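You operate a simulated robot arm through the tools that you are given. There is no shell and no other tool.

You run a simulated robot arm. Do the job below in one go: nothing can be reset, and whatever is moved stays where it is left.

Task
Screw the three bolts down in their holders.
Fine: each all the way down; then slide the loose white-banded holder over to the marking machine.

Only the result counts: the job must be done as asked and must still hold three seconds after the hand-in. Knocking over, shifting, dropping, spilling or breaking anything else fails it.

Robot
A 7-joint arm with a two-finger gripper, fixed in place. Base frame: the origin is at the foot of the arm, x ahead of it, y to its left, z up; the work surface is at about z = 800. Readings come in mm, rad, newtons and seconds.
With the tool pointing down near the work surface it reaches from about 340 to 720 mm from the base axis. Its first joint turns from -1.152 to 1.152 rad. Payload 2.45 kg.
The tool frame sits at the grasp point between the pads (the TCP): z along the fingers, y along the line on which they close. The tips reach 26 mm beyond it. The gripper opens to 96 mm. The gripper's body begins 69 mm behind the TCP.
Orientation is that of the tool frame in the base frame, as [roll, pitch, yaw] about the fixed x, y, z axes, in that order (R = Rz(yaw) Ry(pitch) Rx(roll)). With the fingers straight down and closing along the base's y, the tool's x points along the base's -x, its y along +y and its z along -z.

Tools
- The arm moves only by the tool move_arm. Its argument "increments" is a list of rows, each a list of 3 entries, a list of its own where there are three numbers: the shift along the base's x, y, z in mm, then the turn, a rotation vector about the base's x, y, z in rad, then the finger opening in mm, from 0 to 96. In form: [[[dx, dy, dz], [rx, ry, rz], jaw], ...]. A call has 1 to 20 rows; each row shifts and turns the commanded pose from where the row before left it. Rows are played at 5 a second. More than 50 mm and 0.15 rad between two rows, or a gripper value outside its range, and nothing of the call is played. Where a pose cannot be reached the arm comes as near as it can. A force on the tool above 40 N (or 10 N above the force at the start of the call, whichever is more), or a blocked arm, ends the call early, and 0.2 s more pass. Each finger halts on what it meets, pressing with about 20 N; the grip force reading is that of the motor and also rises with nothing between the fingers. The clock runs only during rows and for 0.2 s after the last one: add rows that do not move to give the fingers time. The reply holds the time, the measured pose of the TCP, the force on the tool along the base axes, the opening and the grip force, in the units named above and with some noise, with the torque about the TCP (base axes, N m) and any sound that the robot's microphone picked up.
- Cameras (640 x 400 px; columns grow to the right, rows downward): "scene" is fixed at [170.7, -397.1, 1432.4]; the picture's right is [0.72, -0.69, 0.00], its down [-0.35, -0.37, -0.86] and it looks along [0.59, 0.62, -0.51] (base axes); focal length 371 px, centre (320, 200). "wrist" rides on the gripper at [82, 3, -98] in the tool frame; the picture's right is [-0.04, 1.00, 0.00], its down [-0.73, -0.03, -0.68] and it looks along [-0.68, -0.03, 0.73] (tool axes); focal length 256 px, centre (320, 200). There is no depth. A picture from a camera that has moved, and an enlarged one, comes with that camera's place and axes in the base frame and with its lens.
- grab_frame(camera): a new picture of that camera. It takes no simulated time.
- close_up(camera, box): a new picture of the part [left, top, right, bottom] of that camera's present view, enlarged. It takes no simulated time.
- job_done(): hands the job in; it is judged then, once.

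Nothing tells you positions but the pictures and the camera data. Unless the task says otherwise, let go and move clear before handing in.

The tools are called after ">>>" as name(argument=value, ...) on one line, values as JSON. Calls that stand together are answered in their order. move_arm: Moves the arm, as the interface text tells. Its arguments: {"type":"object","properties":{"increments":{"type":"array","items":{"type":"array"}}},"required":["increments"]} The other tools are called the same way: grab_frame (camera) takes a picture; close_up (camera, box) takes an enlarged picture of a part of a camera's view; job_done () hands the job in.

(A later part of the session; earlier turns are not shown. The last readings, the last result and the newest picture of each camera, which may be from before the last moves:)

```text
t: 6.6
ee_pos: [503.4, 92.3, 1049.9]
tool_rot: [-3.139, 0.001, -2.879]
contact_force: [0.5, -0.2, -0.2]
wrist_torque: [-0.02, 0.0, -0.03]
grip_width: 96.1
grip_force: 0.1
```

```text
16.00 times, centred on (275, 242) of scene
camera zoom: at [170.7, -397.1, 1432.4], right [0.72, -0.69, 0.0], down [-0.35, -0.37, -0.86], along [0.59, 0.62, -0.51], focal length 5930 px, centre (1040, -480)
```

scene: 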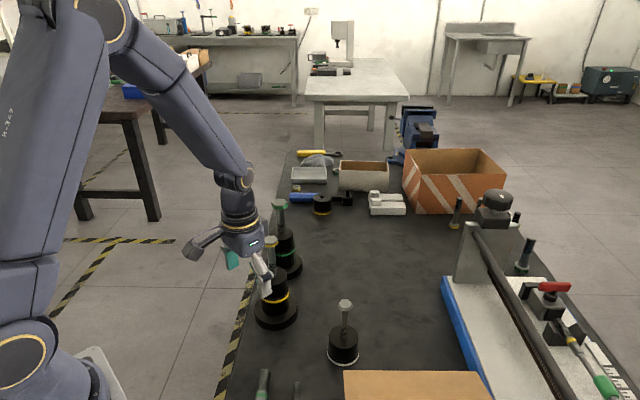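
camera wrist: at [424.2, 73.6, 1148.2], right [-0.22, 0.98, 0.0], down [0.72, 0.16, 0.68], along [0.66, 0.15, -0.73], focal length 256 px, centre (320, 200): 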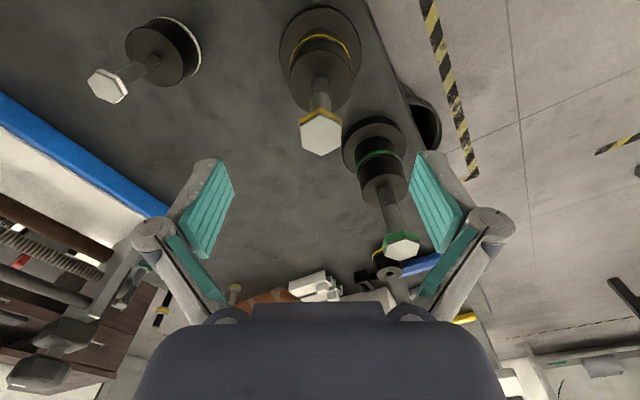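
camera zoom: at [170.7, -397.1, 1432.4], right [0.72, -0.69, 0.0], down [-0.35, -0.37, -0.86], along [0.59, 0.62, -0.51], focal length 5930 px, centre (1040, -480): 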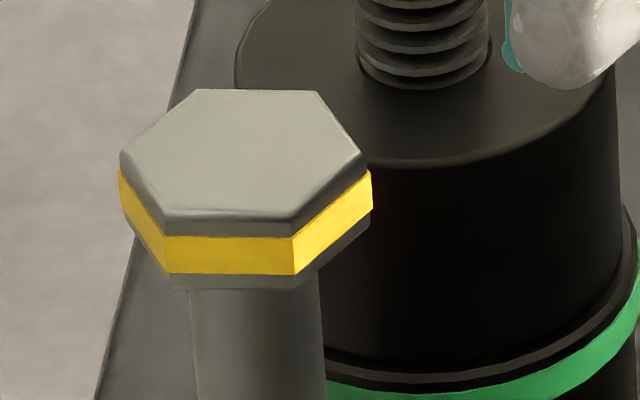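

The hex flats now line up with the fingers and the head is centred. I'll descend with the fingertips just below the head and close on it.

>>> move_arm(increments=[[[-0.9, -0.4, -12], [0, 0, 0], 56], [[0, 0, -12], [0, 0, 0], 56], [[0, 0, -12], [0, 0, 0], 56], [[0, 0, 0], [0, 0, 0], 56], [[0, 0, 0], [0, 0, 0], 15], [[0, 0, 0], [0, 0, 0], 15], [[0, 0, 0], [0, 0, 0], 15], [[0, 0, 0], [0, 0, 0], 15]])

>>> close_up(camera="wrist", box=[240, 130, 400, 230])

>>> close_up(camera="scene", box=[250, 230, 300, 280])

```text
t: 8.4
ee_pos: [501.3, 92.2, 1013.5]
tool_rot: [-3.141, -0.002, -2.882]
contact_force: [-0.1, 0.3, -1.2]
wrist_torque: [0.04, -0.04, 0.01]
grip_width: 25.6
grip_force: 20.4
```

```text
4.00 times, centred on (320, 180) of wrist
camera zoom: at [422.7, 73.8, 1111.4], right [-0.22, 0.98, 0.0], down [0.72, 0.16, 0.68], along [0.66, 0.15, -0.73], focal length 1024 px, centre (320, 280)
```

zoom: 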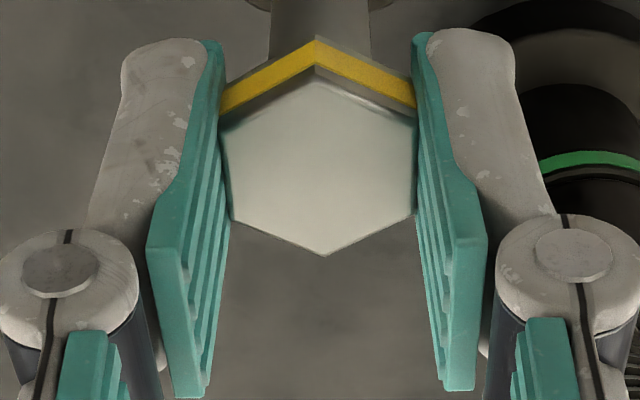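

```text
8.00 times, centred on (275, 255) of scene
camera zoom: at [170.8, -397.1, 1432.4], right [0.72, -0.69, 0.0], down [-0.35, -0.37, -0.86], along [0.59, 0.62, -0.51], focal length 2965 px, centre (680, -240)
```

zoom: 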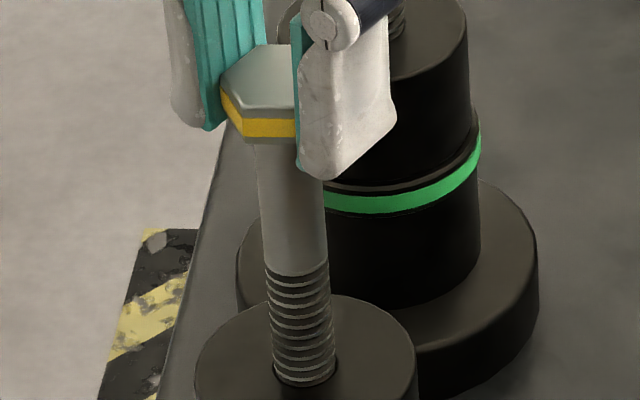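

The head is gripped square at 25.6 mm. As a test I'll turn 1.05 rad clockwise (seen from above) and watch forces and bolt height.

>>> close_up(camera="scene", box=[262, 258, 286, 274])

>>> move_arm(increments=[[[0, 0, 0], [0, 0, -0.1496], 15], [[0, 0, 0], [0, 0, -0.1496], 15], [[0, 0, 0], [0, 0, -0.1496], 15], [[0, 0, 0], [0, 0, -0.1496], 15], [[0, 0, 0], [0, 0, -0.1496], 15], [[0, 0, 0], [0, 0, -0.1496], 15], [[0, 0, 0], [0, 0, -0.1496], 15]])

>>> close_up(camera="scene", box=[262, 258, 286, 274])

>>> close_up(camera="wrist", box=[240, 130, 400, 230])

```text
16.00 times, centred on (274, 266) of scene
camera zoom: at [170.8, -397.1, 1432.4], right [0.72, -0.69, 0.0], down [-0.35, -0.37, -0.86], along [0.59, 0.62, -0.51], focal length 5930 px, centre (1056, -856)
```

zoom: 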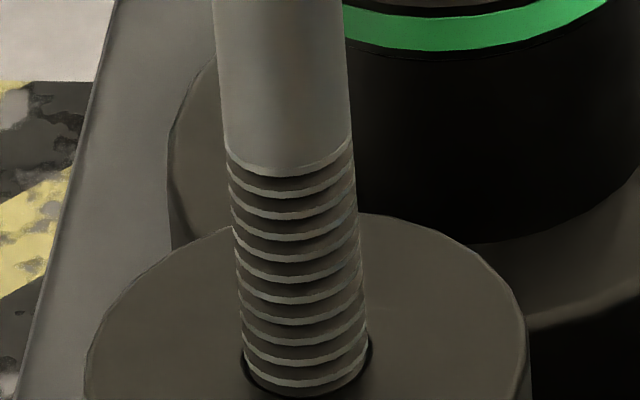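

```text
t: 9.8
ee_pos: [501.5, 92.1, 1011.6]
tool_rot: [3.141, -0.001, 2.571]
contact_force: [6.5, 1.3, -8.3]
wrist_torque: [0.07, -0.12, 0.0]
grip_width: 25.4
grip_force: 19.7
stopped in row 6: the force on the tool passed its limit at 41 N (the readings are from after the stop); the commanded pose is now the measured one
```

```text
16.00 times, centred on (274, 266) of scene
camera zoom: at [171.1, -397.0, 1432.4], right [0.72, -0.69, 0.0], down [-0.35, -0.37, -0.86], along [0.59, 0.62, -0.51], focal length 5930 px, centre (1056, -856)
```

zoom: 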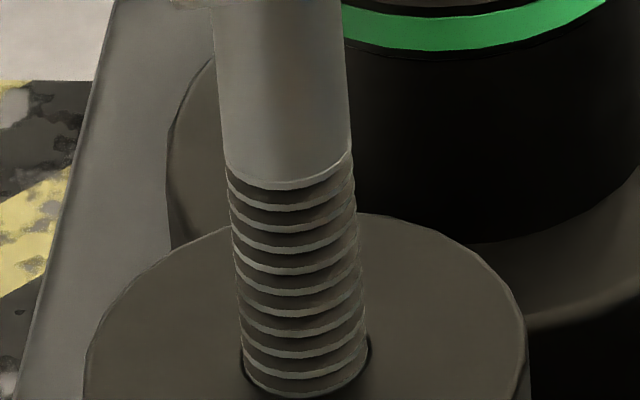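

```text
4.00 times, centred on (320, 180) of wrist
camera zoom: at [435.4, 138.7, 1110.0], right [0.57, 0.82, 0.0], down [0.6, -0.42, 0.68], along [0.56, -0.39, -0.73], focal length 1024 px, centre (320, 280)
```

zoom: 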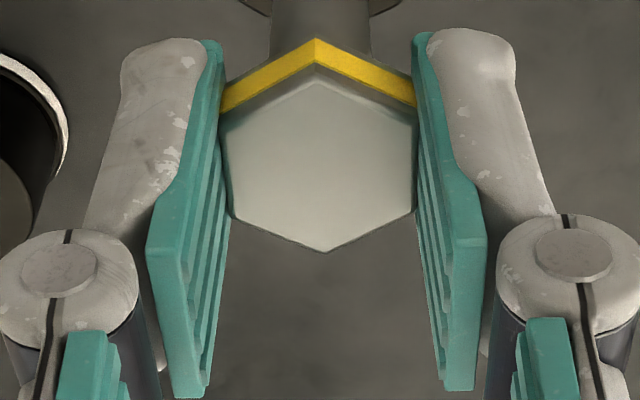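

Clockwise lowers the yellow bolt: it sank about 1.9 mm over 0.83 rad, so the lead is about 14 mm per turn. I'll keep turning while following it down.

>>> move_arm(increments=[[[0, 0, -0.7], [0, 0, -0.15], 15], [[0, 0, -0.35], [0, 0, -0.15], 15], [[0, 0, -0.35], [0, 0, -0.15], 15], [[0, 0, -0.35], [0, 0, -0.15], 15], [[0, 0, -0.35], [0, 0, -0.15], 15], [[0, 0, -0.35], [0, 0, -0.15], 15], [[0, 0, -0.35], [0, 0, -0.15], 15]])

```text
t: 11.4
ee_pos: [500.8, 92.3, 1008.8]
tool_rot: [3.141, -0.001, 1.518]
contact_force: [19.2, 10.0, -23.1]
wrist_torque: [0.04, -0.23, 0.08]
grip_width: 25.5
grip_force: 20.4
```

>>> close_up(camera="scene", box=[262, 258, 286, 274])

>>> close_up(camera="wrist", box=[240, 130, 400, 230])

>>> grab_frame(camera="scene")

```text
16.00 times, centred on (274, 266) of scene
camera zoom: at [171.7, -396.8, 1432.4], right [0.72, -0.69, 0.0], down [-0.35, -0.37, -0.86], along [0.59, 0.62, -0.51], focal length 5930 px, centre (1056, -856)
```

zoom: 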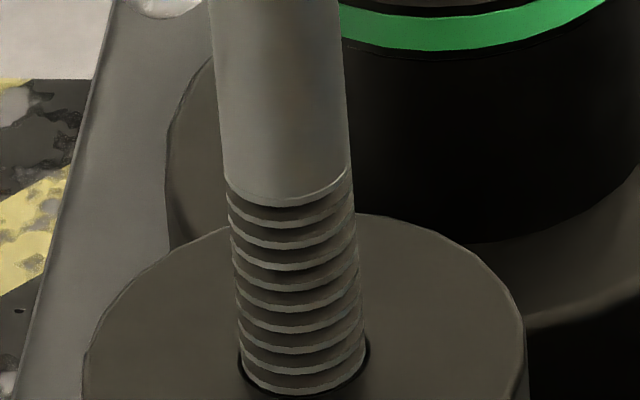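

```text
4.00 times, centred on (320, 180) of wrist
camera zoom: at [509.8, 173.1, 1107.6], right [1.0, -0.09, 0.0], down [-0.07, -0.73, 0.68], along [-0.06, -0.67, -0.74], focal length 1024 px, centre (320, 280)
```

zoom: 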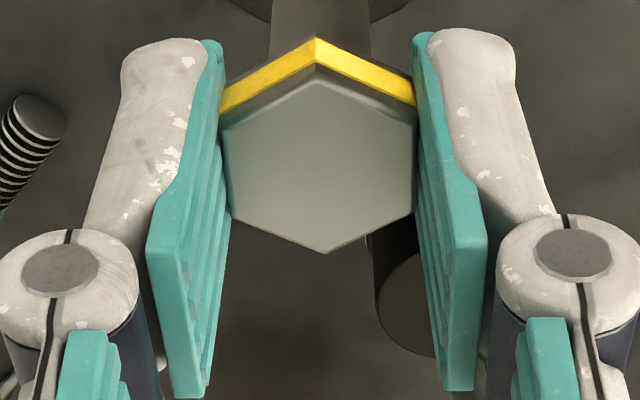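

```text
taken
```

scene: 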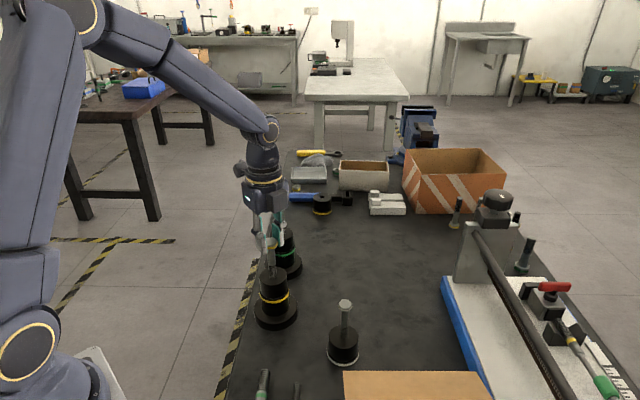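

The bolt follows well, but sideways force is building up because the tool axis is slightly off the bolt axis. I'll nudge toward the force to find the stiffness and centre better.

>>> move_arm(increments=[[[0.6, 0.3, -0.5], [0, 0, 0], 15], [[0, 0, 0], [0, 0, 0], 15]])

```text
t: 12.0
ee_pos: [502.0, 91.9, 1008.4]
tool_rot: [3.14, -0.002, 1.521]
contact_force: [14.8, 6.9, -10.2]
wrist_torque: [0.29, -0.31, 0.02]
grip_width: 25.3
grip_force: 19.4
```

Stiffness is roughly 7–10 N/mm sideways and 26 N/mm vertically, which puts the bolt axis near (503.2, 92.2). I'll open, recentre there and turn back by π for the next stroke, checking that the wrist can do it.

>>> move_arm(increments=[[[0, 0, 0], [0, 0, 0], 42], [[1.4, 0.1, 0], [0, 0, 0], 42], [[0, 0, 0], [0, 0, 0.1496], 42], [[0, 0, 0], [0, 0, 0.1496], 42], [[0, 0, 0], [0, 0, 0.1496], 42], [[0, 0, 0], [0, 0, 0.1496], 42], [[0, 0, 0], [0, 0, 0.1496], 42], [[0, 0, 0], [0, 0, 0.1496], 42], [[0, 0, 0], [0, 0, 0.1496], 42], [[0, 0, 0], [0, 0, 0.1496], 42], [[0, 0, 0], [0, 0, 0.1496], 42], [[0, 0, 0], [0, 0, 0.1496], 42], [[0, 0, 0], [0, 0, 0.1496], 42], [[0, 0, 0], [0, 0, 0.1496], 42], [[0, 0, 0], [0, 0, 0.1496], 42], [[0, 0, 0], [0, 0, 0.1496], 42], [[0, 0, 0], [0, 0, 0.1496], 42], [[0, 0, 0], [0, 0, 0.1496], 42], [[0, 0, 0], [0, 0, 0.1496], 42], [[0, 0, 0], [0, 0, 0.1496], 42]])

>>> close_up(camera="wrist", box=[240, 130, 400, 230])

>>> close_up(camera="scene", box=[240, 220, 310, 330])

```text
t: 16.2
ee_pos: [503.1, 92.7, 1008.8]
tool_rot: [-3.141, 0.0, -2.066]
contact_force: [0.0, -0.4, 0.2]
wrist_torque: [-0.02, 0.0, 0.02]
grip_width: 42.1
grip_force: 0.1
```

```text
4.00 times, centred on (320, 180) of wrist
camera zoom: at [462.0, 22.1, 1107.8], right [-0.86, 0.51, 0.0], down [0.37, 0.63, 0.68], along [0.35, 0.58, -0.74], focal length 1024 px, centre (320, 280)
```

zoom: 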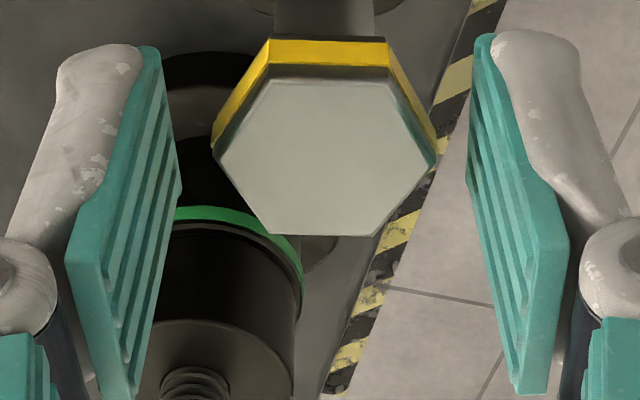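

```text
3.64 times, centred on (275, 275) of scene
camera zoom: at [170.7, -397.1, 1432.4], right [0.72, -0.69, 0.0], down [-0.35, -0.37, -0.86], along [0.59, 0.62, -0.51], focal length 1348 px, centre (484, -73)
```

zoom: 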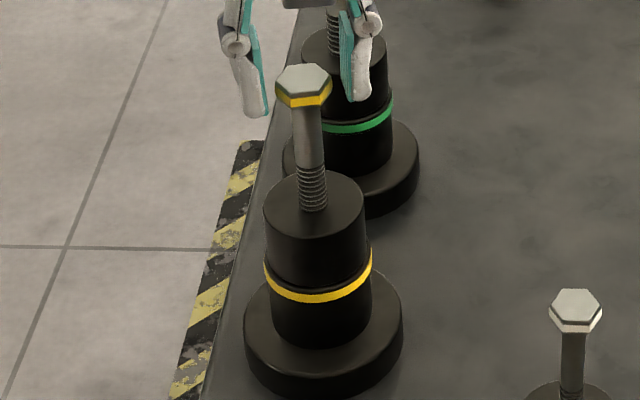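

The wrist turns freely that way. I'll finish the π turn-back, regrip, then turn clockwise while following at about 0.39 mm per row.

>>> move_arm(increments=[[[0, 0, 0], [0, 0, 0.1496], 42], [[0, 0, 0], [0, 0, 0.1496], 42], [[0, 0, 0], [0, 0, 0.1496], 42], [[0, -0.3, 0], [0, 0, 0], 15], [[0, 0, 0], [0, 0, 0], 15], [[0, 0, 0], [0, 0, 0], 15], [[0, 0, -0.39], [0, 0, -0.1496], 15], [[0, 0, -0.39], [0, 0, -0.1496], 15], [[0, 0, -0.39], [0, 0, -0.1496], 15], [[0, 0, -0.39], [0, 0, -0.1496], 15], [[0, 0, -0.39], [0, 0, -0.1496], 15], [[0, 0, -0.39], [0, 0, -0.1496], 15], [[0, 0, -0.39], [0, 0, -0.1496], 15]])

>>> close_up(camera="wrist", box=[240, 130, 400, 230])

>>> close_up(camera="scene", box=[262, 258, 286, 274])

```text
t: 19.0
ee_pos: [502.9, 92.1, 1004.6]
tool_rot: [-3.141, -0.003, -2.671]
contact_force: [-10.7, 2.8, 0.5]
wrist_torque: [-0.02, 0.47, 0.02]
grip_width: 25.2
grip_force: 19.8
```

```text
4.00 times, centred on (320, 180) of wrist
camera zoom: at [428.8, 57.7, 1104.7], right [-0.42, 0.91, 0.0], down [0.67, 0.31, 0.68], along [0.62, 0.28, -0.74], focal length 1024 px, centre (320, 280)
```

zoom: 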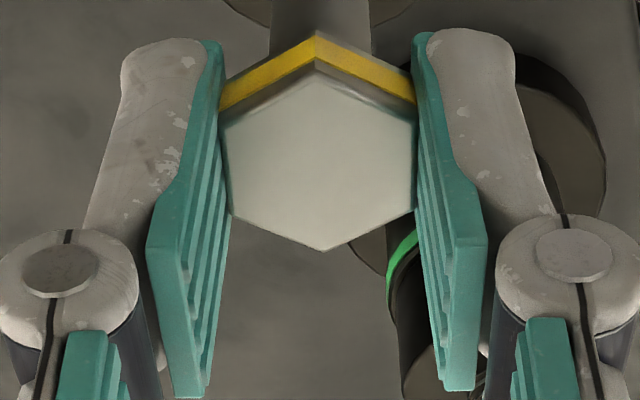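

```text
16.00 times, centred on (274, 266) of scene
camera zoom: at [170.4, -397.0, 1432.5], right [0.72, -0.69, 0.0], down [-0.35, -0.37, -0.86], along [0.59, 0.62, -0.51], focal length 5930 px, centre (1056, -856)
```

zoom: 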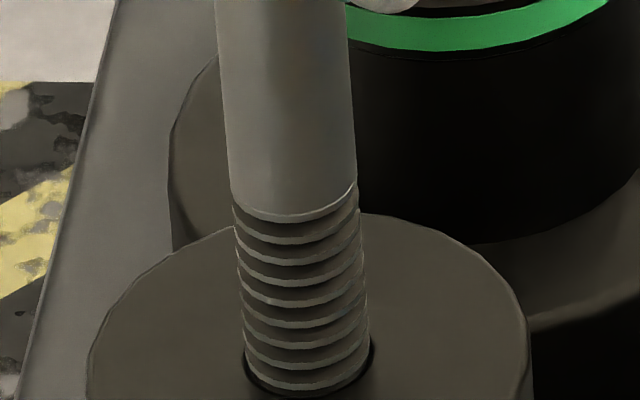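

Vertical force is near zero, so 0.39 mm per row (about 16.4 mm per turn) is right. I'll shift a little to relieve the side force and complete this stroke.

>>> move_arm(increments=[[[-0.3, 0.2, -0.39], [0, 0, -0.1496], 15], [[-0.3, 0.2, -0.39], [0, 0, -0.1496], 15], [[0, 0, -0.39], [0, 0, -0.1496], 15], [[0, 0, -0.39], [0, 0, -0.1496], 15], [[0, 0, -0.39], [0, 0, -0.1496], 15], [[0, 0, -0.39], [0, 0, -0.1496], 15], [[0, 0, -0.39], [0, 0, -0.1496], 15], [[0, 0, -0.39], [0, 0, -0.1496], 15], [[0, 0, -0.39], [0, 0, -0.1496], 15], [[0, 0, -0.39], [0, 0, -0.1496], 15], [[0, 0, -0.39], [0, 0, -0.1496], 15], [[0, 0, -0.39], [0, 0, -0.1496], 15], [[0, 0, -0.39], [0, 0, -0.1496], 15], [[0, 0, -0.39], [0, 0, -0.1496], 15]])

>>> close_up(camera="scene", box=[262, 258, 286, 274])

```text
t: 22.0
ee_pos: [501.5, 92.2, 1000.4]
tool_rot: [3.142, 0.0, 1.517]
contact_force: [0.5, -8.7, -3.6]
wrist_torque: [-0.48, -0.11, 0.03]
grip_width: 25.2
grip_force: 19.8
```

```text
16.00 times, centred on (274, 266) of scene
camera zoom: at [170.8, -397.3, 1432.3], right [0.72, -0.69, 0.0], down [-0.35, -0.37, -0.86], along [0.59, 0.62, -0.51], focal length 5930 px, centre (1056, -856)
```

zoom: 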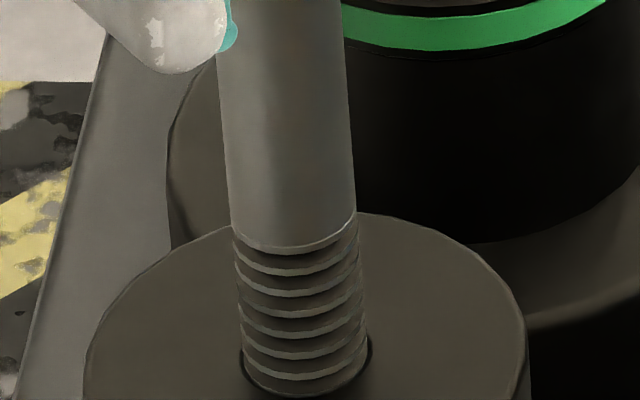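

The yellow bolt is down about 13 mm, with roughly 25 mm of thread still showing. I'll turn back by π and continue.

>>> move_arm(increments=[[[0, 0, 0], [0, 0, 0], 42], [[0, -0.4, 0], [0, 0, 0.1496], 42], [[0, 0, 0], [0, 0, 0.1496], 42], [[0, 0, 0], [0, 0, 0.1496], 42], [[0, 0, 0], [0, 0, 0.1496], 42], [[0, 0, 0], [0, 0, 0.1496], 42], [[0, 0, 0], [0, 0, 0.1496], 42], [[0, 0, 0], [0, 0, 0.1496], 42], [[0, 0, 0], [0, 0, 0.1496], 42], [[0, 0, 0], [0, 0, 0.1496], 42], [[0, 0, 0], [0, 0, 0.1496], 42], [[0, 0, 0], [0, 0, 0.1496], 42], [[0, 0, 0], [0, 0, 0.1496], 42], [[0, 0, 0], [0, 0, 0.1496], 42], [[0, 0, 0], [0, 0, 0.1496], 42], [[0, 0, 0], [0, 0, 0.1496], 42], [[0, 0, 0], [0, 0, 0.1496], 42], [[0, 0, 0], [0, 0, 0.1496], 42], [[0, 0, 0], [0, 0, 0.1496], 42], [[0, 0, 0], [0, 0, 0.1496], 42]])

>>> move_arm(increments=[[[0, 0, 0], [0, 0, 0.1496], 42], [[0, 0, 0], [0, 0, 0.1496], 42], [[0, 0, 0], [0, 0, 0], 15], [[0, 0, 0], [0, 0, 0], 15], [[0, 0, 0], [0, 0, 0], 15]])

>>> close_up(camera="wrist", box=[240, 130, 400, 230])

```text
t: 26.2
ee_pos: [502.8, 93.6, 1000.0]
tool_rot: [-3.14, -0.001, -1.917]
contact_force: [0.1, -0.5, 0.1]
wrist_torque: [-0.04, 0.01, 0.03]
grip_width: 42.3
grip_force: 0.0
```

```text
t: 27.4
ee_pos: [502.2, 92.2, 1000.3]
tool_rot: [3.14, -0.004, -1.619]
contact_force: [-5.4, -2.1, 1.6]
wrist_torque: [-0.12, 0.16, -0.03]
grip_width: 25.1
grip_force: 19.6
```

```text
4.00 times, centred on (320, 180) of wrist
camera zoom: at [495.6, 10.6, 1099.0], right [-1.0, 0.09, 0.0], down [0.07, 0.73, 0.68], along [0.06, 0.67, -0.74], focal length 1024 px, centre (320, 280)
```

zoom: 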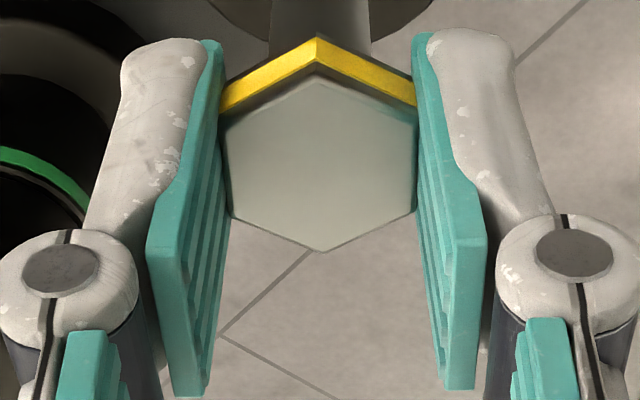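

>>> move_arm(increments=[[[-0.3, 0, -0.39], [0, 0, -0.1496], 15], [[-0.2, 0, -0.39], [0, 0, -0.1496], 15], [[0, 0, -0.39], [0, 0, -0.1496], 15], [[0, 0, -0.39], [0, 0, -0.1496], 15], [[0, 0, -0.39], [0, 0, -0.1496], 15], [[0, 0, -0.39], [0, 0, -0.1496], 15], [[0, 0, -0.39], [0, 0, -0.1496], 15], [[0, 0, -0.39], [0, 0, -0.1496], 15], [[0, 0, -0.39], [0, 0, -0.1496], 15], [[0, 0, -0.39], [0, 0, -0.1496], 15], [[0, 0, -0.39], [0, 0, -0.1496], 15], [[0, 0, -0.39], [0, 0, -0.1496], 15], [[0, 0, -0.39], [0, 0, -0.1496], 15], [[0, 0, -0.39], [0, 0, -0.1496], 15], [[0, 0, -0.39], [0, 0, -0.1496], 15], [[0, 0, -0.39], [0, 0, -0.1496], 15], [[0, 0, -0.39], [0, 0, -0.1496], 15], [[0, 0, -0.39], [0, 0, -0.1496], 15], [[0, 0, -0.39], [0, 0, -0.1496], 15], [[0, 0, -0.39], [0, 0, -0.1496], 15]])

>>> close_up(camera="scene", box=[262, 258, 286, 274])

```text
t: 31.6
ee_pos: [502.4, 92.6, 993.3]
tool_rot: [-3.139, -0.002, 1.666]
contact_force: [0.7, 1.4, 0.2]
wrist_torque: [-0.09, -0.03, 0.07]
grip_width: 28.7
grip_force: 20.0
```

```text
16.00 times, centred on (274, 266) of scene
camera zoom: at [170.8, -397.1, 1432.4], right [0.72, -0.69, 0.0], down [-0.35, -0.37, -0.86], along [0.59, 0.62, -0.51], focal length 5930 px, centre (1056, -856)
```

zoom: 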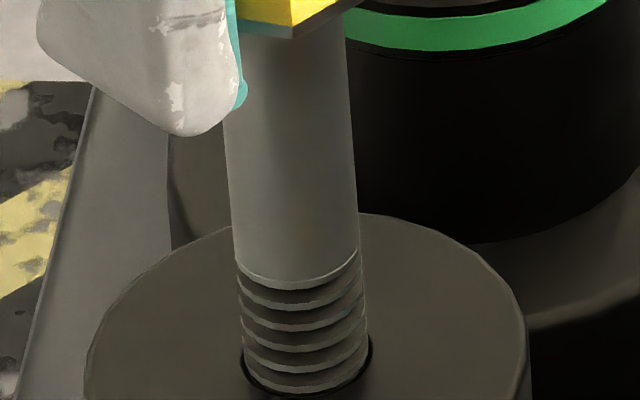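

The grip reads 28.7 mm, so the jaws slipped around the hex near the end of that stroke. Either the bolt met resistance or it has seated, so I'll look.

>>> close_up(camera="wrist", box=[240, 130, 400, 230])

>>> close_up(camera="scene", box=[240, 220, 310, 330])

```text
4.00 times, centred on (320, 180) of wrist
camera zoom: at [498.2, 173.9, 1091.1], right [1.0, 0.06, 0.0], down [0.04, -0.73, 0.68], along [0.04, -0.68, -0.74], focal length 1024 px, centre (320, 280)
```

zoom: 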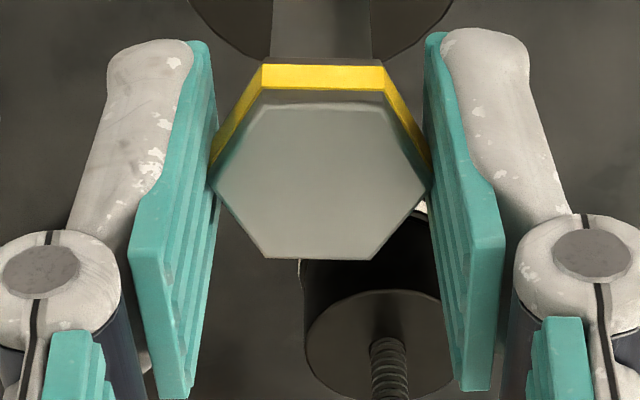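

```text
3.64 times, centred on (275, 275) of scene
camera zoom: at [170.8, -397.1, 1432.4], right [0.72, -0.69, 0.0], down [-0.35, -0.37, -0.86], along [0.59, 0.62, -0.51], focal length 1348 px, centre (484, -73)
```

zoom: 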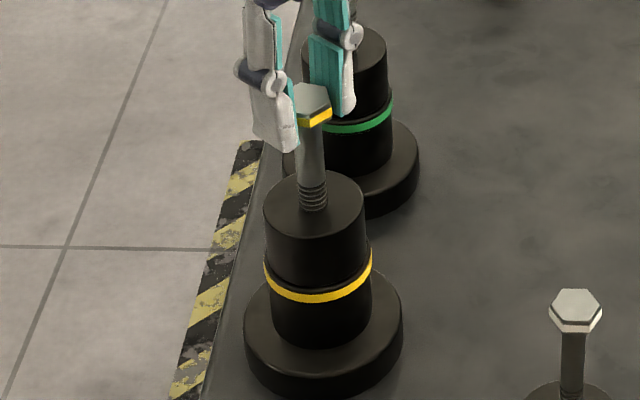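

The jaws slipped about 24° ahead of the head, so the bolt resisted after roughly 1.2 turns (about 20 mm). I'll open, align again, regrip and probe with a small turn.

>>> move_arm(increments=[[[0, 0, 0], [0, 0, 0], 42], [[0, 0, 1], [0, 0, 0.14], 42], [[0, 0, 0], [0, 0, 0.14], 42], [[0, 0, 0], [0, 0, 0.14], 42], [[0, 0, 0], [0, 0, 0], 15], [[0, 0, 0], [0, 0, 0], 15], [[0, 0, 0], [0, 0, 0], 15]])

>>> close_up(camera="wrist", box=[240, 130, 400, 230])

>>> close_up(camera="scene", box=[262, 258, 286, 274])

```text
t: 33.2
ee_pos: [501.8, 92.0, 994.9]
tool_rot: [3.141, -0.002, 2.09]
contact_force: [1.0, 0.0, 0.6]
wrist_torque: [-0.03, 0.02, 0.05]
grip_width: 25.4
grip_force: 19.7
```

```text
4.00 times, centred on (320, 180) of wrist
camera zoom: at [465.0, 164.0, 1092.0], right [0.89, 0.46, 0.0], down [0.34, -0.65, 0.68], along [0.31, -0.6, -0.74], focal length 1024 px, centre (320, 280)
```

zoom: 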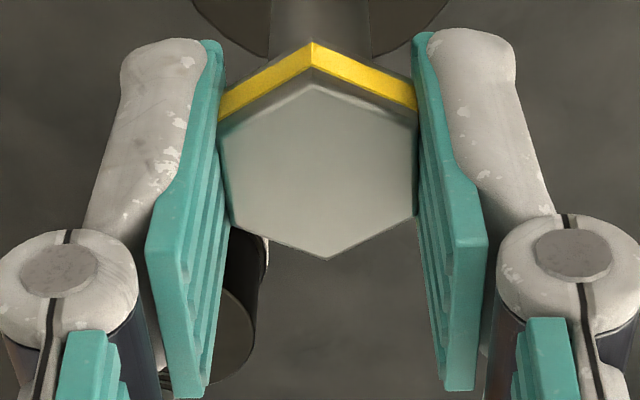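

```text
16.00 times, centred on (274, 266) of scene
camera zoom: at [170.7, -397.1, 1432.4], right [0.72, -0.69, 0.0], down [-0.35, -0.37, -0.86], along [0.59, 0.62, -0.51], focal length 5930 px, centre (1056, -856)
```

zoom: 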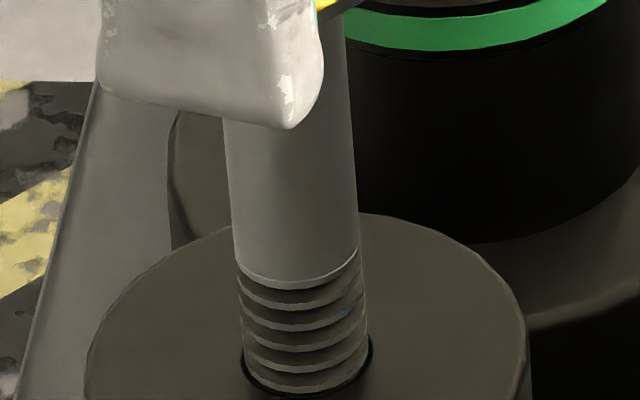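

Gripped square again at 25.4 mm. I'll probe with a short clockwise turn and read torque and grip width.

>>> move_arm(increments=[[[0, 0, -0.2], [0, 0, -0.08], 15], [[0, 0, -0.2], [0, 0, -0.08], 15], [[0, 0, -0.2], [0, 0, -0.08], 15]])

>>> close_up(camera="wrist", box=[240, 130, 400, 230])

>>> close_up(camera="scene", box=[262, 258, 286, 274])

```text
t: 34.0
ee_pos: [501.4, 92.1, 993.4]
tool_rot: [-3.14, -0.001, 1.849]
contact_force: [0.5, 1.3, 3.5]
wrist_torque: [-0.06, -0.03, 0.08]
grip_width: 27.7
grip_force: 20.1
```

```text
4.00 times, centred on (320, 180) of wrist
camera zoom: at [483.2, 171.5, 1091.8], right [0.97, 0.24, 0.0], down [0.17, -0.71, 0.68], along [0.16, -0.66, -0.74], focal length 1024 px, centre (320, 280)
```

zoom: 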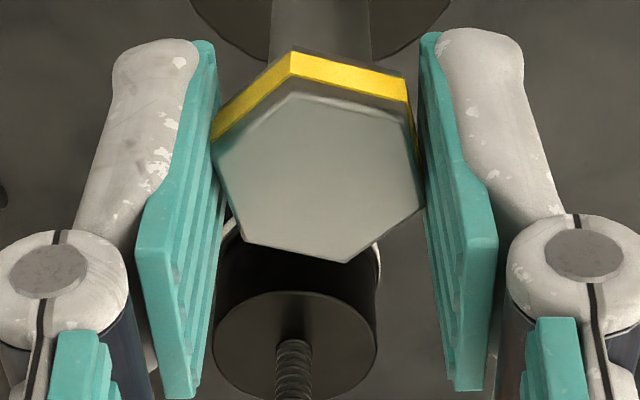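

```text
16.00 times, centred on (274, 266) of scene
camera zoom: at [170.7, -397.1, 1432.4], right [0.72, -0.69, 0.0], down [-0.35, -0.37, -0.86], along [0.59, 0.62, -0.51], focal length 5930 px, centre (1056, -856)
```

zoom: 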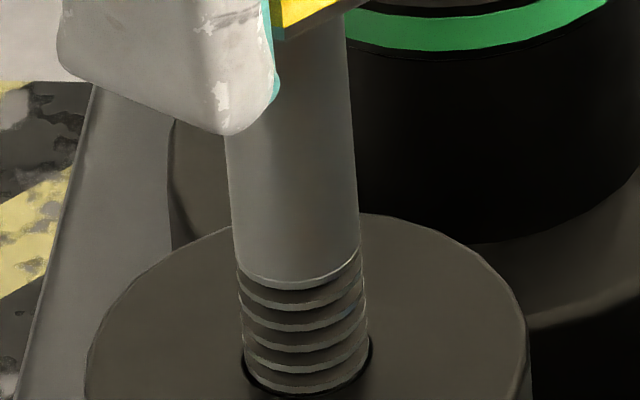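

The yellow bolt doesn't move any further and the jaws slip on the hex, so it is at its stop after about 20 mm of travel. I'll lift off and go above the green bolt, estimated near (605,196), to look.

>>> move_arm(increments=[[[0, 0, 0], [0, 0, 0], 60], [[0, 0, 40], [0, 0, 0], 60], [[0, 0, 30], [0, 0, 0.1434], 60], [[20, 20, 0], [0, 0, 0.1434], 60], [[20, 20, 0], [0, 0, 0.1434], 60], [[20, 20, 0], [0, 0, 0.1434], 60], [[20, 20, 0], [0, 0, 0.1434], 60], [[20, 20, 0], [0, 0, 0.1434], 60], [[3, 4, 0], [0, 0, 0.1434], 60], [[0, 0, 0], [0, 0, 0.1434], 60], [[0, 0, 0], [0, 0, 0.1434], 60], [[0, 0, 0], [0, 0, 0], 60]])

>>> grab_frame(camera="wrist")

>>> close_up(camera="scene", box=[240, 190, 310, 330])

```text
t: 36.6
ee_pos: [604.1, 196.4, 1062.5]
tool_rot: [3.141, -0.003, -3.141]
contact_force: [0.7, 0.0, 0.4]
wrist_torque: [-0.03, 0.04, -0.02]
grip_width: 59.9
grip_force: 0.1
```

```text
taken
camera wrist: at [523.8, 199.1, 1161.3], right [0.04, 1.0, 0.0], down [0.73, -0.03, 0.68], along [0.68, -0.03, -0.74], focal length 256 px, centre (320, 200)
```

wrist: 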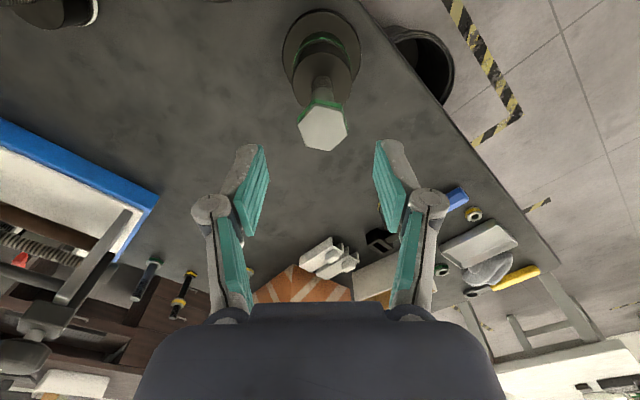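

```text
2.86 times, centred on (275, 260) of scene
camera zoom: at [170.7, -397.1, 1432.4], right [0.72, -0.69, 0.0], down [-0.35, -0.37, -0.86], along [0.59, 0.62, -0.51], focal length 1059 px, centre (449, 29)
```

zoom: 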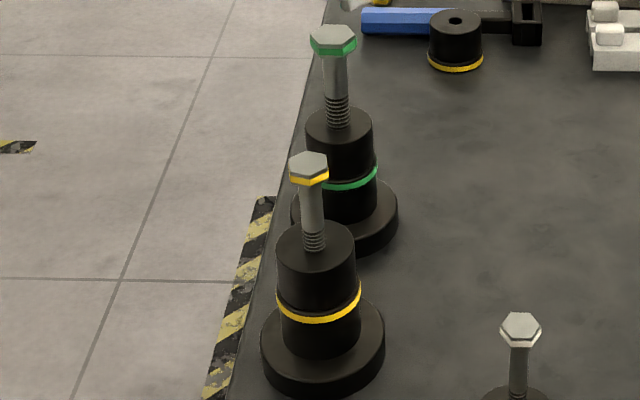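

>>> close_up(camera="wrist", box=[280, 85, 360, 165])

>>> close_up(camera="wrist", box=[300, 65, 345, 105])

>>> close_up(camera="scene", box=[260, 190, 300, 220])

```text
5.00 times, centred on (320, 125) of wrist
camera zoom: at [523.8, 199.1, 1161.3], right [0.04, 1.0, 0.0], down [0.73, -0.03, 0.68], along [0.68, -0.03, -0.74], focal length 1280 px, centre (320, 575)
```

zoom: 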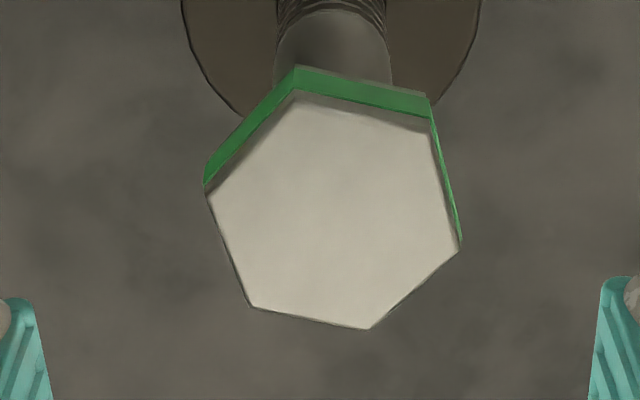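

```text
10.00 times, centred on (322, 85) of wrist
camera zoom: at [523.8, 199.1, 1161.3], right [0.04, 1.0, 0.0], down [0.73, -0.03, 0.68], along [0.68, -0.03, -0.74], focal length 2560 px, centre (295, 1350)
```

zoom: 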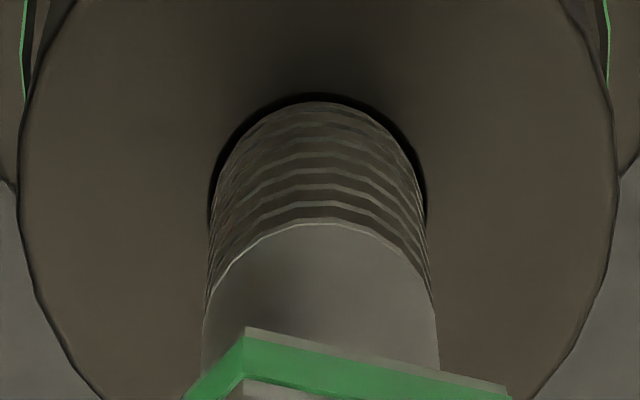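

```text
13.33 times, centred on (280, 205) of scene
camera zoom: at [170.7, -397.1, 1432.4], right [0.72, -0.69, 0.0], down [-0.35, -0.37, -0.86], along [0.59, 0.62, -0.51], focal length 4941 px, centre (853, 133)
```

zoom: 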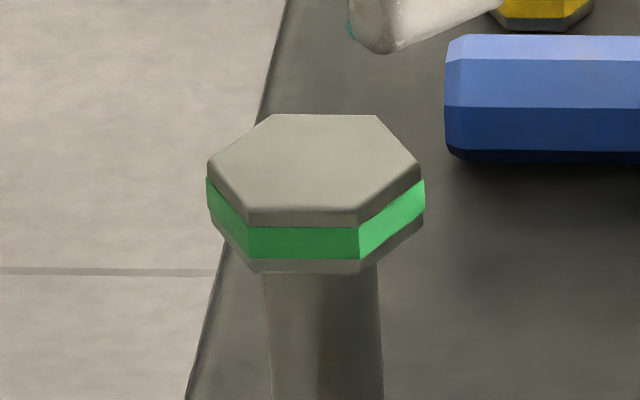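

The green head is larger (about 32 mm across flats), centred near (611,198) with its top at about z=991 and turned about 14.5°. I'll align, descend and grip.

>>> move_arm(increments=[[[3, 1, 0], [0, 0, 0.1265], 66], [[3.5, 0.5, 0], [0, 0, 0.1265], 66], [[0, 0, -20], [0, 0, 0], 66], [[0, 0, -20], [0, 0, 0], 66], [[0, 0, 0], [0, 0, 0], 66]])

>>> close_up(camera="wrist", box=[240, 100, 400, 220])

```text
t: 37.8
ee_pos: [609.4, 197.7, 1023.3]
tool_rot: [-3.141, -0.001, -2.887]
contact_force: [0.6, -0.2, -0.2]
wrist_torque: [-0.01, -0.01, 0.0]
grip_width: 66.0
grip_force: 0.1
```

```text
3.33 times, centred on (320, 160) of wrist
camera zoom: at [531.6, 180.3, 1121.6], right [-0.21, 0.98, 0.0], down [0.72, 0.16, 0.68], along [0.66, 0.14, -0.74], focal length 853 px, centre (320, 333)
```

zoom: 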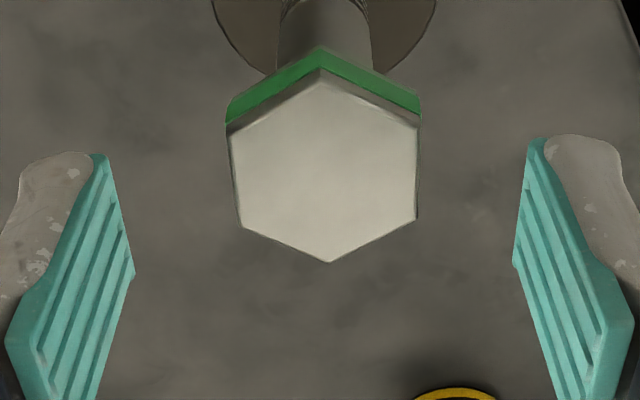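

>>> move_arm(increments=[[[0.8, 0.7, -9], [0, 0, 0], 66], [[0, 0, -9.5], [0, 0, 0], 66], [[0, 0, 0], [0, 0, 0], 20], [[0, 0, 0], [0, 0, 0], 20], [[0, 0, 0], [0, 0, 0], 20], [[0, 0, 0], [0, 0, 0], 20]])

>>> close_up(camera="wrist", box=[240, 120, 400, 220])

>>> close_up(camera="scene", box=[260, 190, 300, 240])

>>> close_up(camera="scene", box=[270, 218, 294, 234])

```text
t: 39.2
ee_pos: [611.6, 199.0, 1005.7]
tool_rot: [-3.141, -0.001, -2.888]
contact_force: [0.4, 1.5, -1.3]
wrist_torque: [0.11, -0.06, 0.02]
grip_width: 31.4
grip_force: 19.5
```

```text
4.00 times, centred on (320, 170) of wrist
camera zoom: at [532.6, 181.4, 1103.0], right [-0.21, 0.98, 0.0], down [0.72, 0.16, 0.68], along [0.66, 0.14, -0.74], focal length 1024 px, centre (320, 320)
```

zoom: 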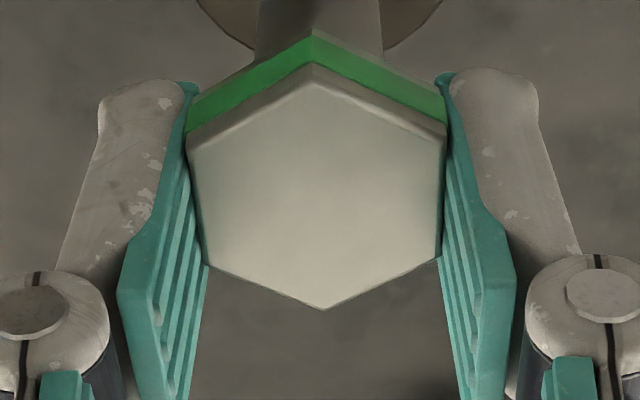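

```text
8.00 times, centred on (280, 215) of scene
camera zoom: at [170.8, -397.0, 1432.4], right [0.72, -0.69, 0.0], down [-0.35, -0.37, -0.86], along [0.59, 0.62, -0.51], focal length 2965 px, centre (640, 80)
```

zoom: 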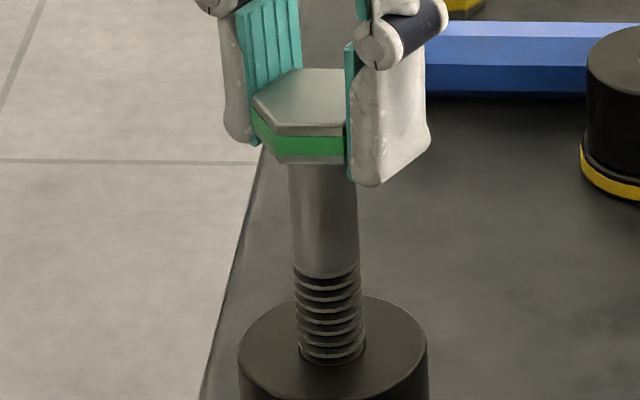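

```text
16.00 times, centred on (282, 226) of scene
camera zoom: at [170.8, -397.0, 1432.4], right [0.72, -0.69, 0.0], down [-0.35, -0.37, -0.86], along [0.59, 0.62, -0.51], focal length 5930 px, centre (928, -216)
```

zoom: 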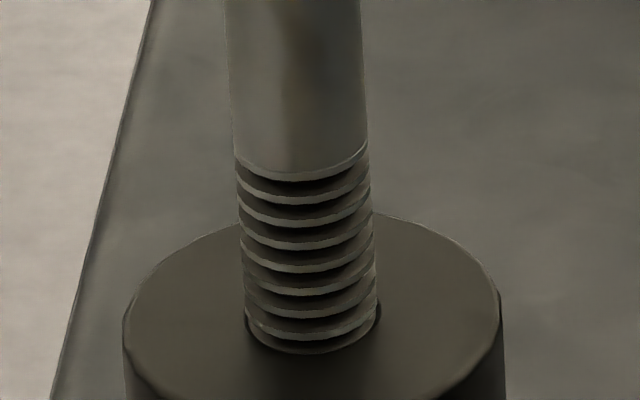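

Gripped square at 31.4 mm. For a short test I'll turn 0.3 rad clockwise and read the vertical force: downward pull means it screws in.

>>> move_arm(increments=[[[0, 0, 0], [0, 0, -0.1], 20], [[0, 0, 0], [0, 0, -0.1], 20], [[0, 0, 0], [0, 0, -0.1], 20]])

>>> close_up(camera="scene", box=[270, 218, 294, 234])

```text
t: 40.0
ee_pos: [611.3, 198.4, 1004.1]
tool_rot: [-3.141, -0.002, 3.094]
contact_force: [-1.7, 1.6, -4.7]
wrist_torque: [0.06, -0.3, 0.01]
grip_width: 31.1
grip_force: 20.4
```

```text
16.00 times, centred on (282, 226) of scene
camera zoom: at [170.8, -397.0, 1432.4], right [0.72, -0.69, 0.0], down [-0.35, -0.37, -0.86], along [0.59, 0.62, -0.51], focal length 5930 px, centre (928, -216)
```

zoom: 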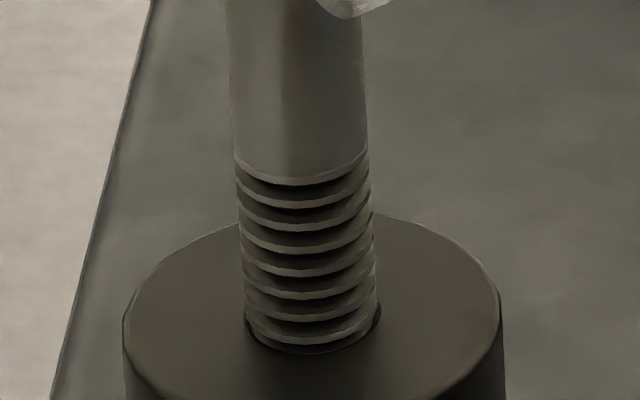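

Clockwise also lowers the green bolt. I'll continue with a follow of 0.4 mm per row and check the force.

>>> move_arm(increments=[[[0, 0, -0.5], [0, 0, -0.15], 20], [[0, 0, -0.4], [0, 0, -0.15], 20], [[0, 0, -0.4], [0, 0, -0.15], 20], [[0, 0, -0.4], [0, 0, -0.15], 20], [[0, 0, -0.4], [0, 0, -0.15], 20], [[0, 0, -0.4], [0, 0, -0.15], 20]])

>>> close_up(camera="scene", box=[270, 218, 294, 234])

```text
t: 41.4
ee_pos: [610.0, 195.5, 1001.0]
tool_rot: [-3.132, -0.003, 2.191]
contact_force: [-17.9, -20.6, -1.0]
wrist_torque: [-0.15, 0.39, 0.1]
grip_width: 31.9
grip_force: 19.4
```

```text
16.00 times, centred on (282, 226) of scene
camera zoom: at [170.3, -397.7, 1432.3], right [0.72, -0.69, 0.0], down [-0.35, -0.37, -0.86], along [0.59, 0.62, -0.51], focal length 5930 px, centre (928, -216)
```

zoom: 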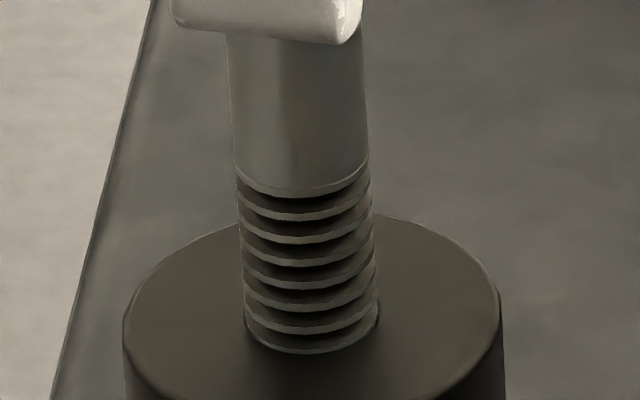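

The side force of 27 N shows I gripped about 3 mm off the bolt axis. I'll open, shift by (-3.1,-0.8) and regrip centred.

>>> move_arm(increments=[[[0, 0, 0], [0, 0, 0], 50], [[-3.1, -0.8, 0], [0, 0, 0], 50], [[0, 0, 0], [0, 0, 0], 50], [[0, 0, 0], [0, 0, 0], 50]])

>>> close_up(camera="wrist", box=[240, 120, 400, 220])

```text
t: 42.4
ee_pos: [608.7, 196.5, 1002.1]
tool_rot: [3.14, -0.003, 2.195]
contact_force: [-0.8, 0.7, -0.1]
wrist_torque: [-0.03, 0.0, 0.0]
grip_width: 50.1
grip_force: 0.1
```

```text
4.00 times, centred on (320, 170) of wrist
camera zoom: at [564.5, 265.2, 1100.7], right [0.83, 0.55, 0.0], down [0.41, -0.61, 0.68], along [0.37, -0.57, -0.74], focal length 1024 px, centre (320, 320)
```

zoom: 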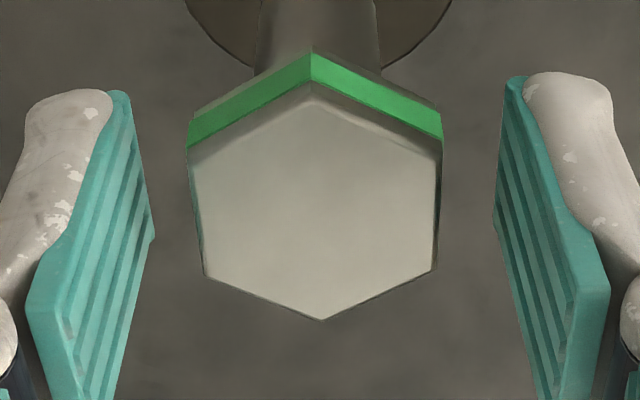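

>>> move_arm(increments=[[[-0.7, -0.2, 0], [0, 0, 0.1496], 50], [[0, 0, 0], [0, 0, 0.1496], 50], [[0, 0, 0], [0, 0, 0.1496], 50], [[0, 0, 0], [0, 0, 0.1496], 50], [[0, 0, 0], [0, 0, 0.1496], 50], [[0, 0, 0], [0, 0, 0.1496], 50], [[0, 0, 0], [0, 0, 0.1496], 50], [[0, 0, 0], [0, 0, 0.1496], 50], [[0, 0, 0], [0, 0, 0.1496], 50], [[0, 0, 0], [0, 0, 0.1496], 50], [[0, 0, 0], [0, 0, 0.1496], 50], [[0, 0, 0], [0, 0, 0.1496], 50], [[0, 0, 0], [0, 0, 0.1496], 50], [[0, 0, 0], [0, 0, 0.1496], 50], [[0, 0, 0], [0, 0, 0], 50]])

>>> close_up(camera="wrist", box=[240, 120, 400, 220])

```text
t: 45.6
ee_pos: [609.1, 197.2, 1001.3]
tool_rot: [-3.141, -0.001, -1.993]
contact_force: [-0.1, 0.3, -0.4]
wrist_torque: [-0.01, 0.01, -0.02]
grip_width: 49.9
grip_force: 0.0
```

```text
4.00 times, centred on (320, 170) of wrist
camera zoom: at [572.6, 124.0, 1100.7], right [-0.9, 0.44, 0.0], down [0.33, 0.66, 0.68], along [0.3, 0.61, -0.74], focal length 1024 px, centre (320, 320)
```

zoom: 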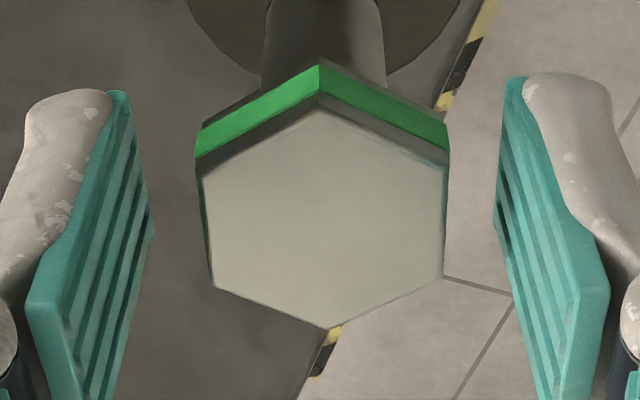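

>>> move_arm(increments=[[[-0.3, 0.3, 0], [0, 0, 0], 20], [[0, 0, 0], [0, 0, 0], 20], [[0, 0, 0], [0, 0, 0], 20], [[0, 0, -0.39], [0, 0, -0.1496], 20], [[0, 0, -0.39], [0, 0, -0.1496], 20], [[0, 0, -0.39], [0, 0, -0.1496], 20], [[0, 0, -0.39], [0, 0, -0.1496], 20], [[0, 0, -0.39], [0, 0, -0.1496], 20], [[0, 0, -0.39], [0, 0, -0.1496], 20], [[0, 0, -0.39], [0, 0, -0.1496], 20]])

>>> close_up(camera="scene", box=[270, 218, 294, 234])

```text
t: 47.8
ee_pos: [606.5, 197.4, 1000.2]
tool_rot: [3.141, -0.003, -3.043]
contact_force: [-1.5, 2.0, 0.5]
wrist_torque: [0.0, 0.12, 0.04]
grip_width: 31.6
grip_force: 19.6
```

```text
16.00 times, centred on (282, 226) of scene
camera zoom: at [170.7, -397.0, 1432.4], right [0.72, -0.69, 0.0], down [-0.35, -0.37, -0.86], along [0.59, 0.62, -0.51], focal length 5930 px, centre (928, -216)
```

zoom: 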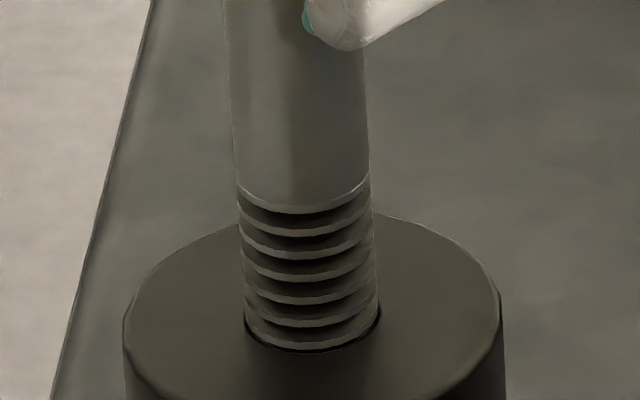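

Centred well now, with only 2 N sideways. Continuing the clockwise stroke.

>>> move_arm(increments=[[[0, 0, -0.39], [0, 0, -0.1496], 20], [[0, 0, -0.39], [0, 0, -0.1496], 20], [[0, 0, -0.39], [0, 0, -0.1496], 20], [[0, 0, -0.39], [0, 0, -0.1496], 20], [[0, 0, -0.39], [0, 0, -0.1496], 20], [[0, 0, -0.39], [0, 0, -0.1496], 20], [[0, 0, -0.39], [0, 0, -0.1496], 20], [[0, 0, -0.39], [0, 0, -0.1496], 20], [[0, 0, -0.39], [0, 0, -0.1496], 20], [[0, 0, -0.39], [0, 0, -0.1496], 20], [[0, 0, -0.39], [0, 0, -0.1496], 20], [[0, 0, -0.39], [0, 0, -0.1496], 20], [[0, 0, -0.39], [0, 0, -0.1496], 20], [[0, 0, -0.39], [0, 0, -0.1496], 20]])

>>> close_up(camera="scene", box=[270, 218, 294, 234])

>>> close_up(camera="wrist", box=[240, 120, 400, 220])

```text
t: 50.8
ee_pos: [607.7, 198.1, 993.3]
tool_rot: [-3.14, 0.0, 1.146]
contact_force: [-4.7, 14.5, 8.0]
wrist_torque: [0.37, 0.09, 0.02]
grip_width: 31.4
grip_force: 19.6
```

```text
16.00 times, centred on (282, 226) of scene
camera zoom: at [170.4, -396.8, 1432.5], right [0.72, -0.69, 0.0], down [-0.35, -0.37, -0.86], along [0.59, 0.62, -0.51], focal length 5930 px, centre (928, -216)
```

zoom: 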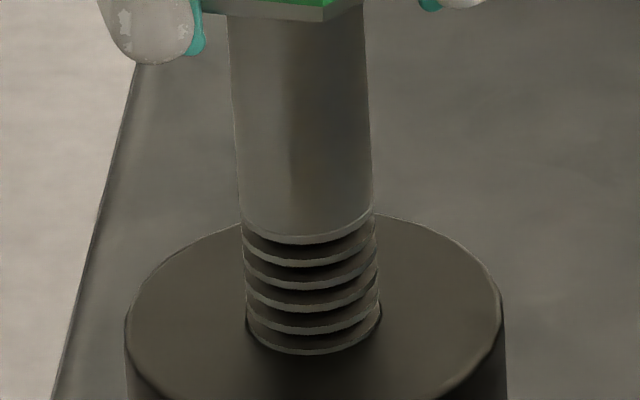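

```text
4.00 times, centred on (320, 170) of wrist
camera zoom: at [645.2, 269.9, 1092.1], right [0.89, -0.45, 0.0], down [-0.33, -0.66, 0.68], along [-0.3, -0.61, -0.74], focal length 1024 px, centre (320, 320)
```

zoom: 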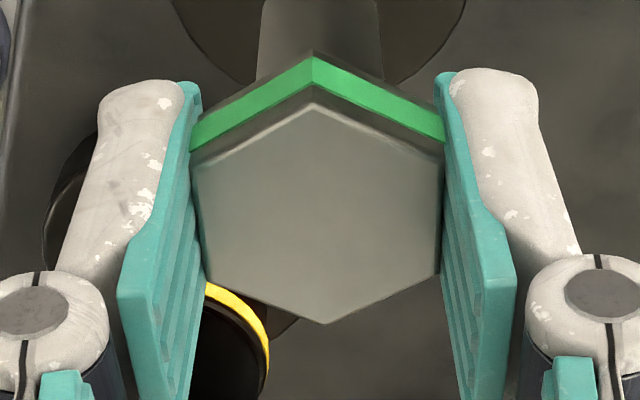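

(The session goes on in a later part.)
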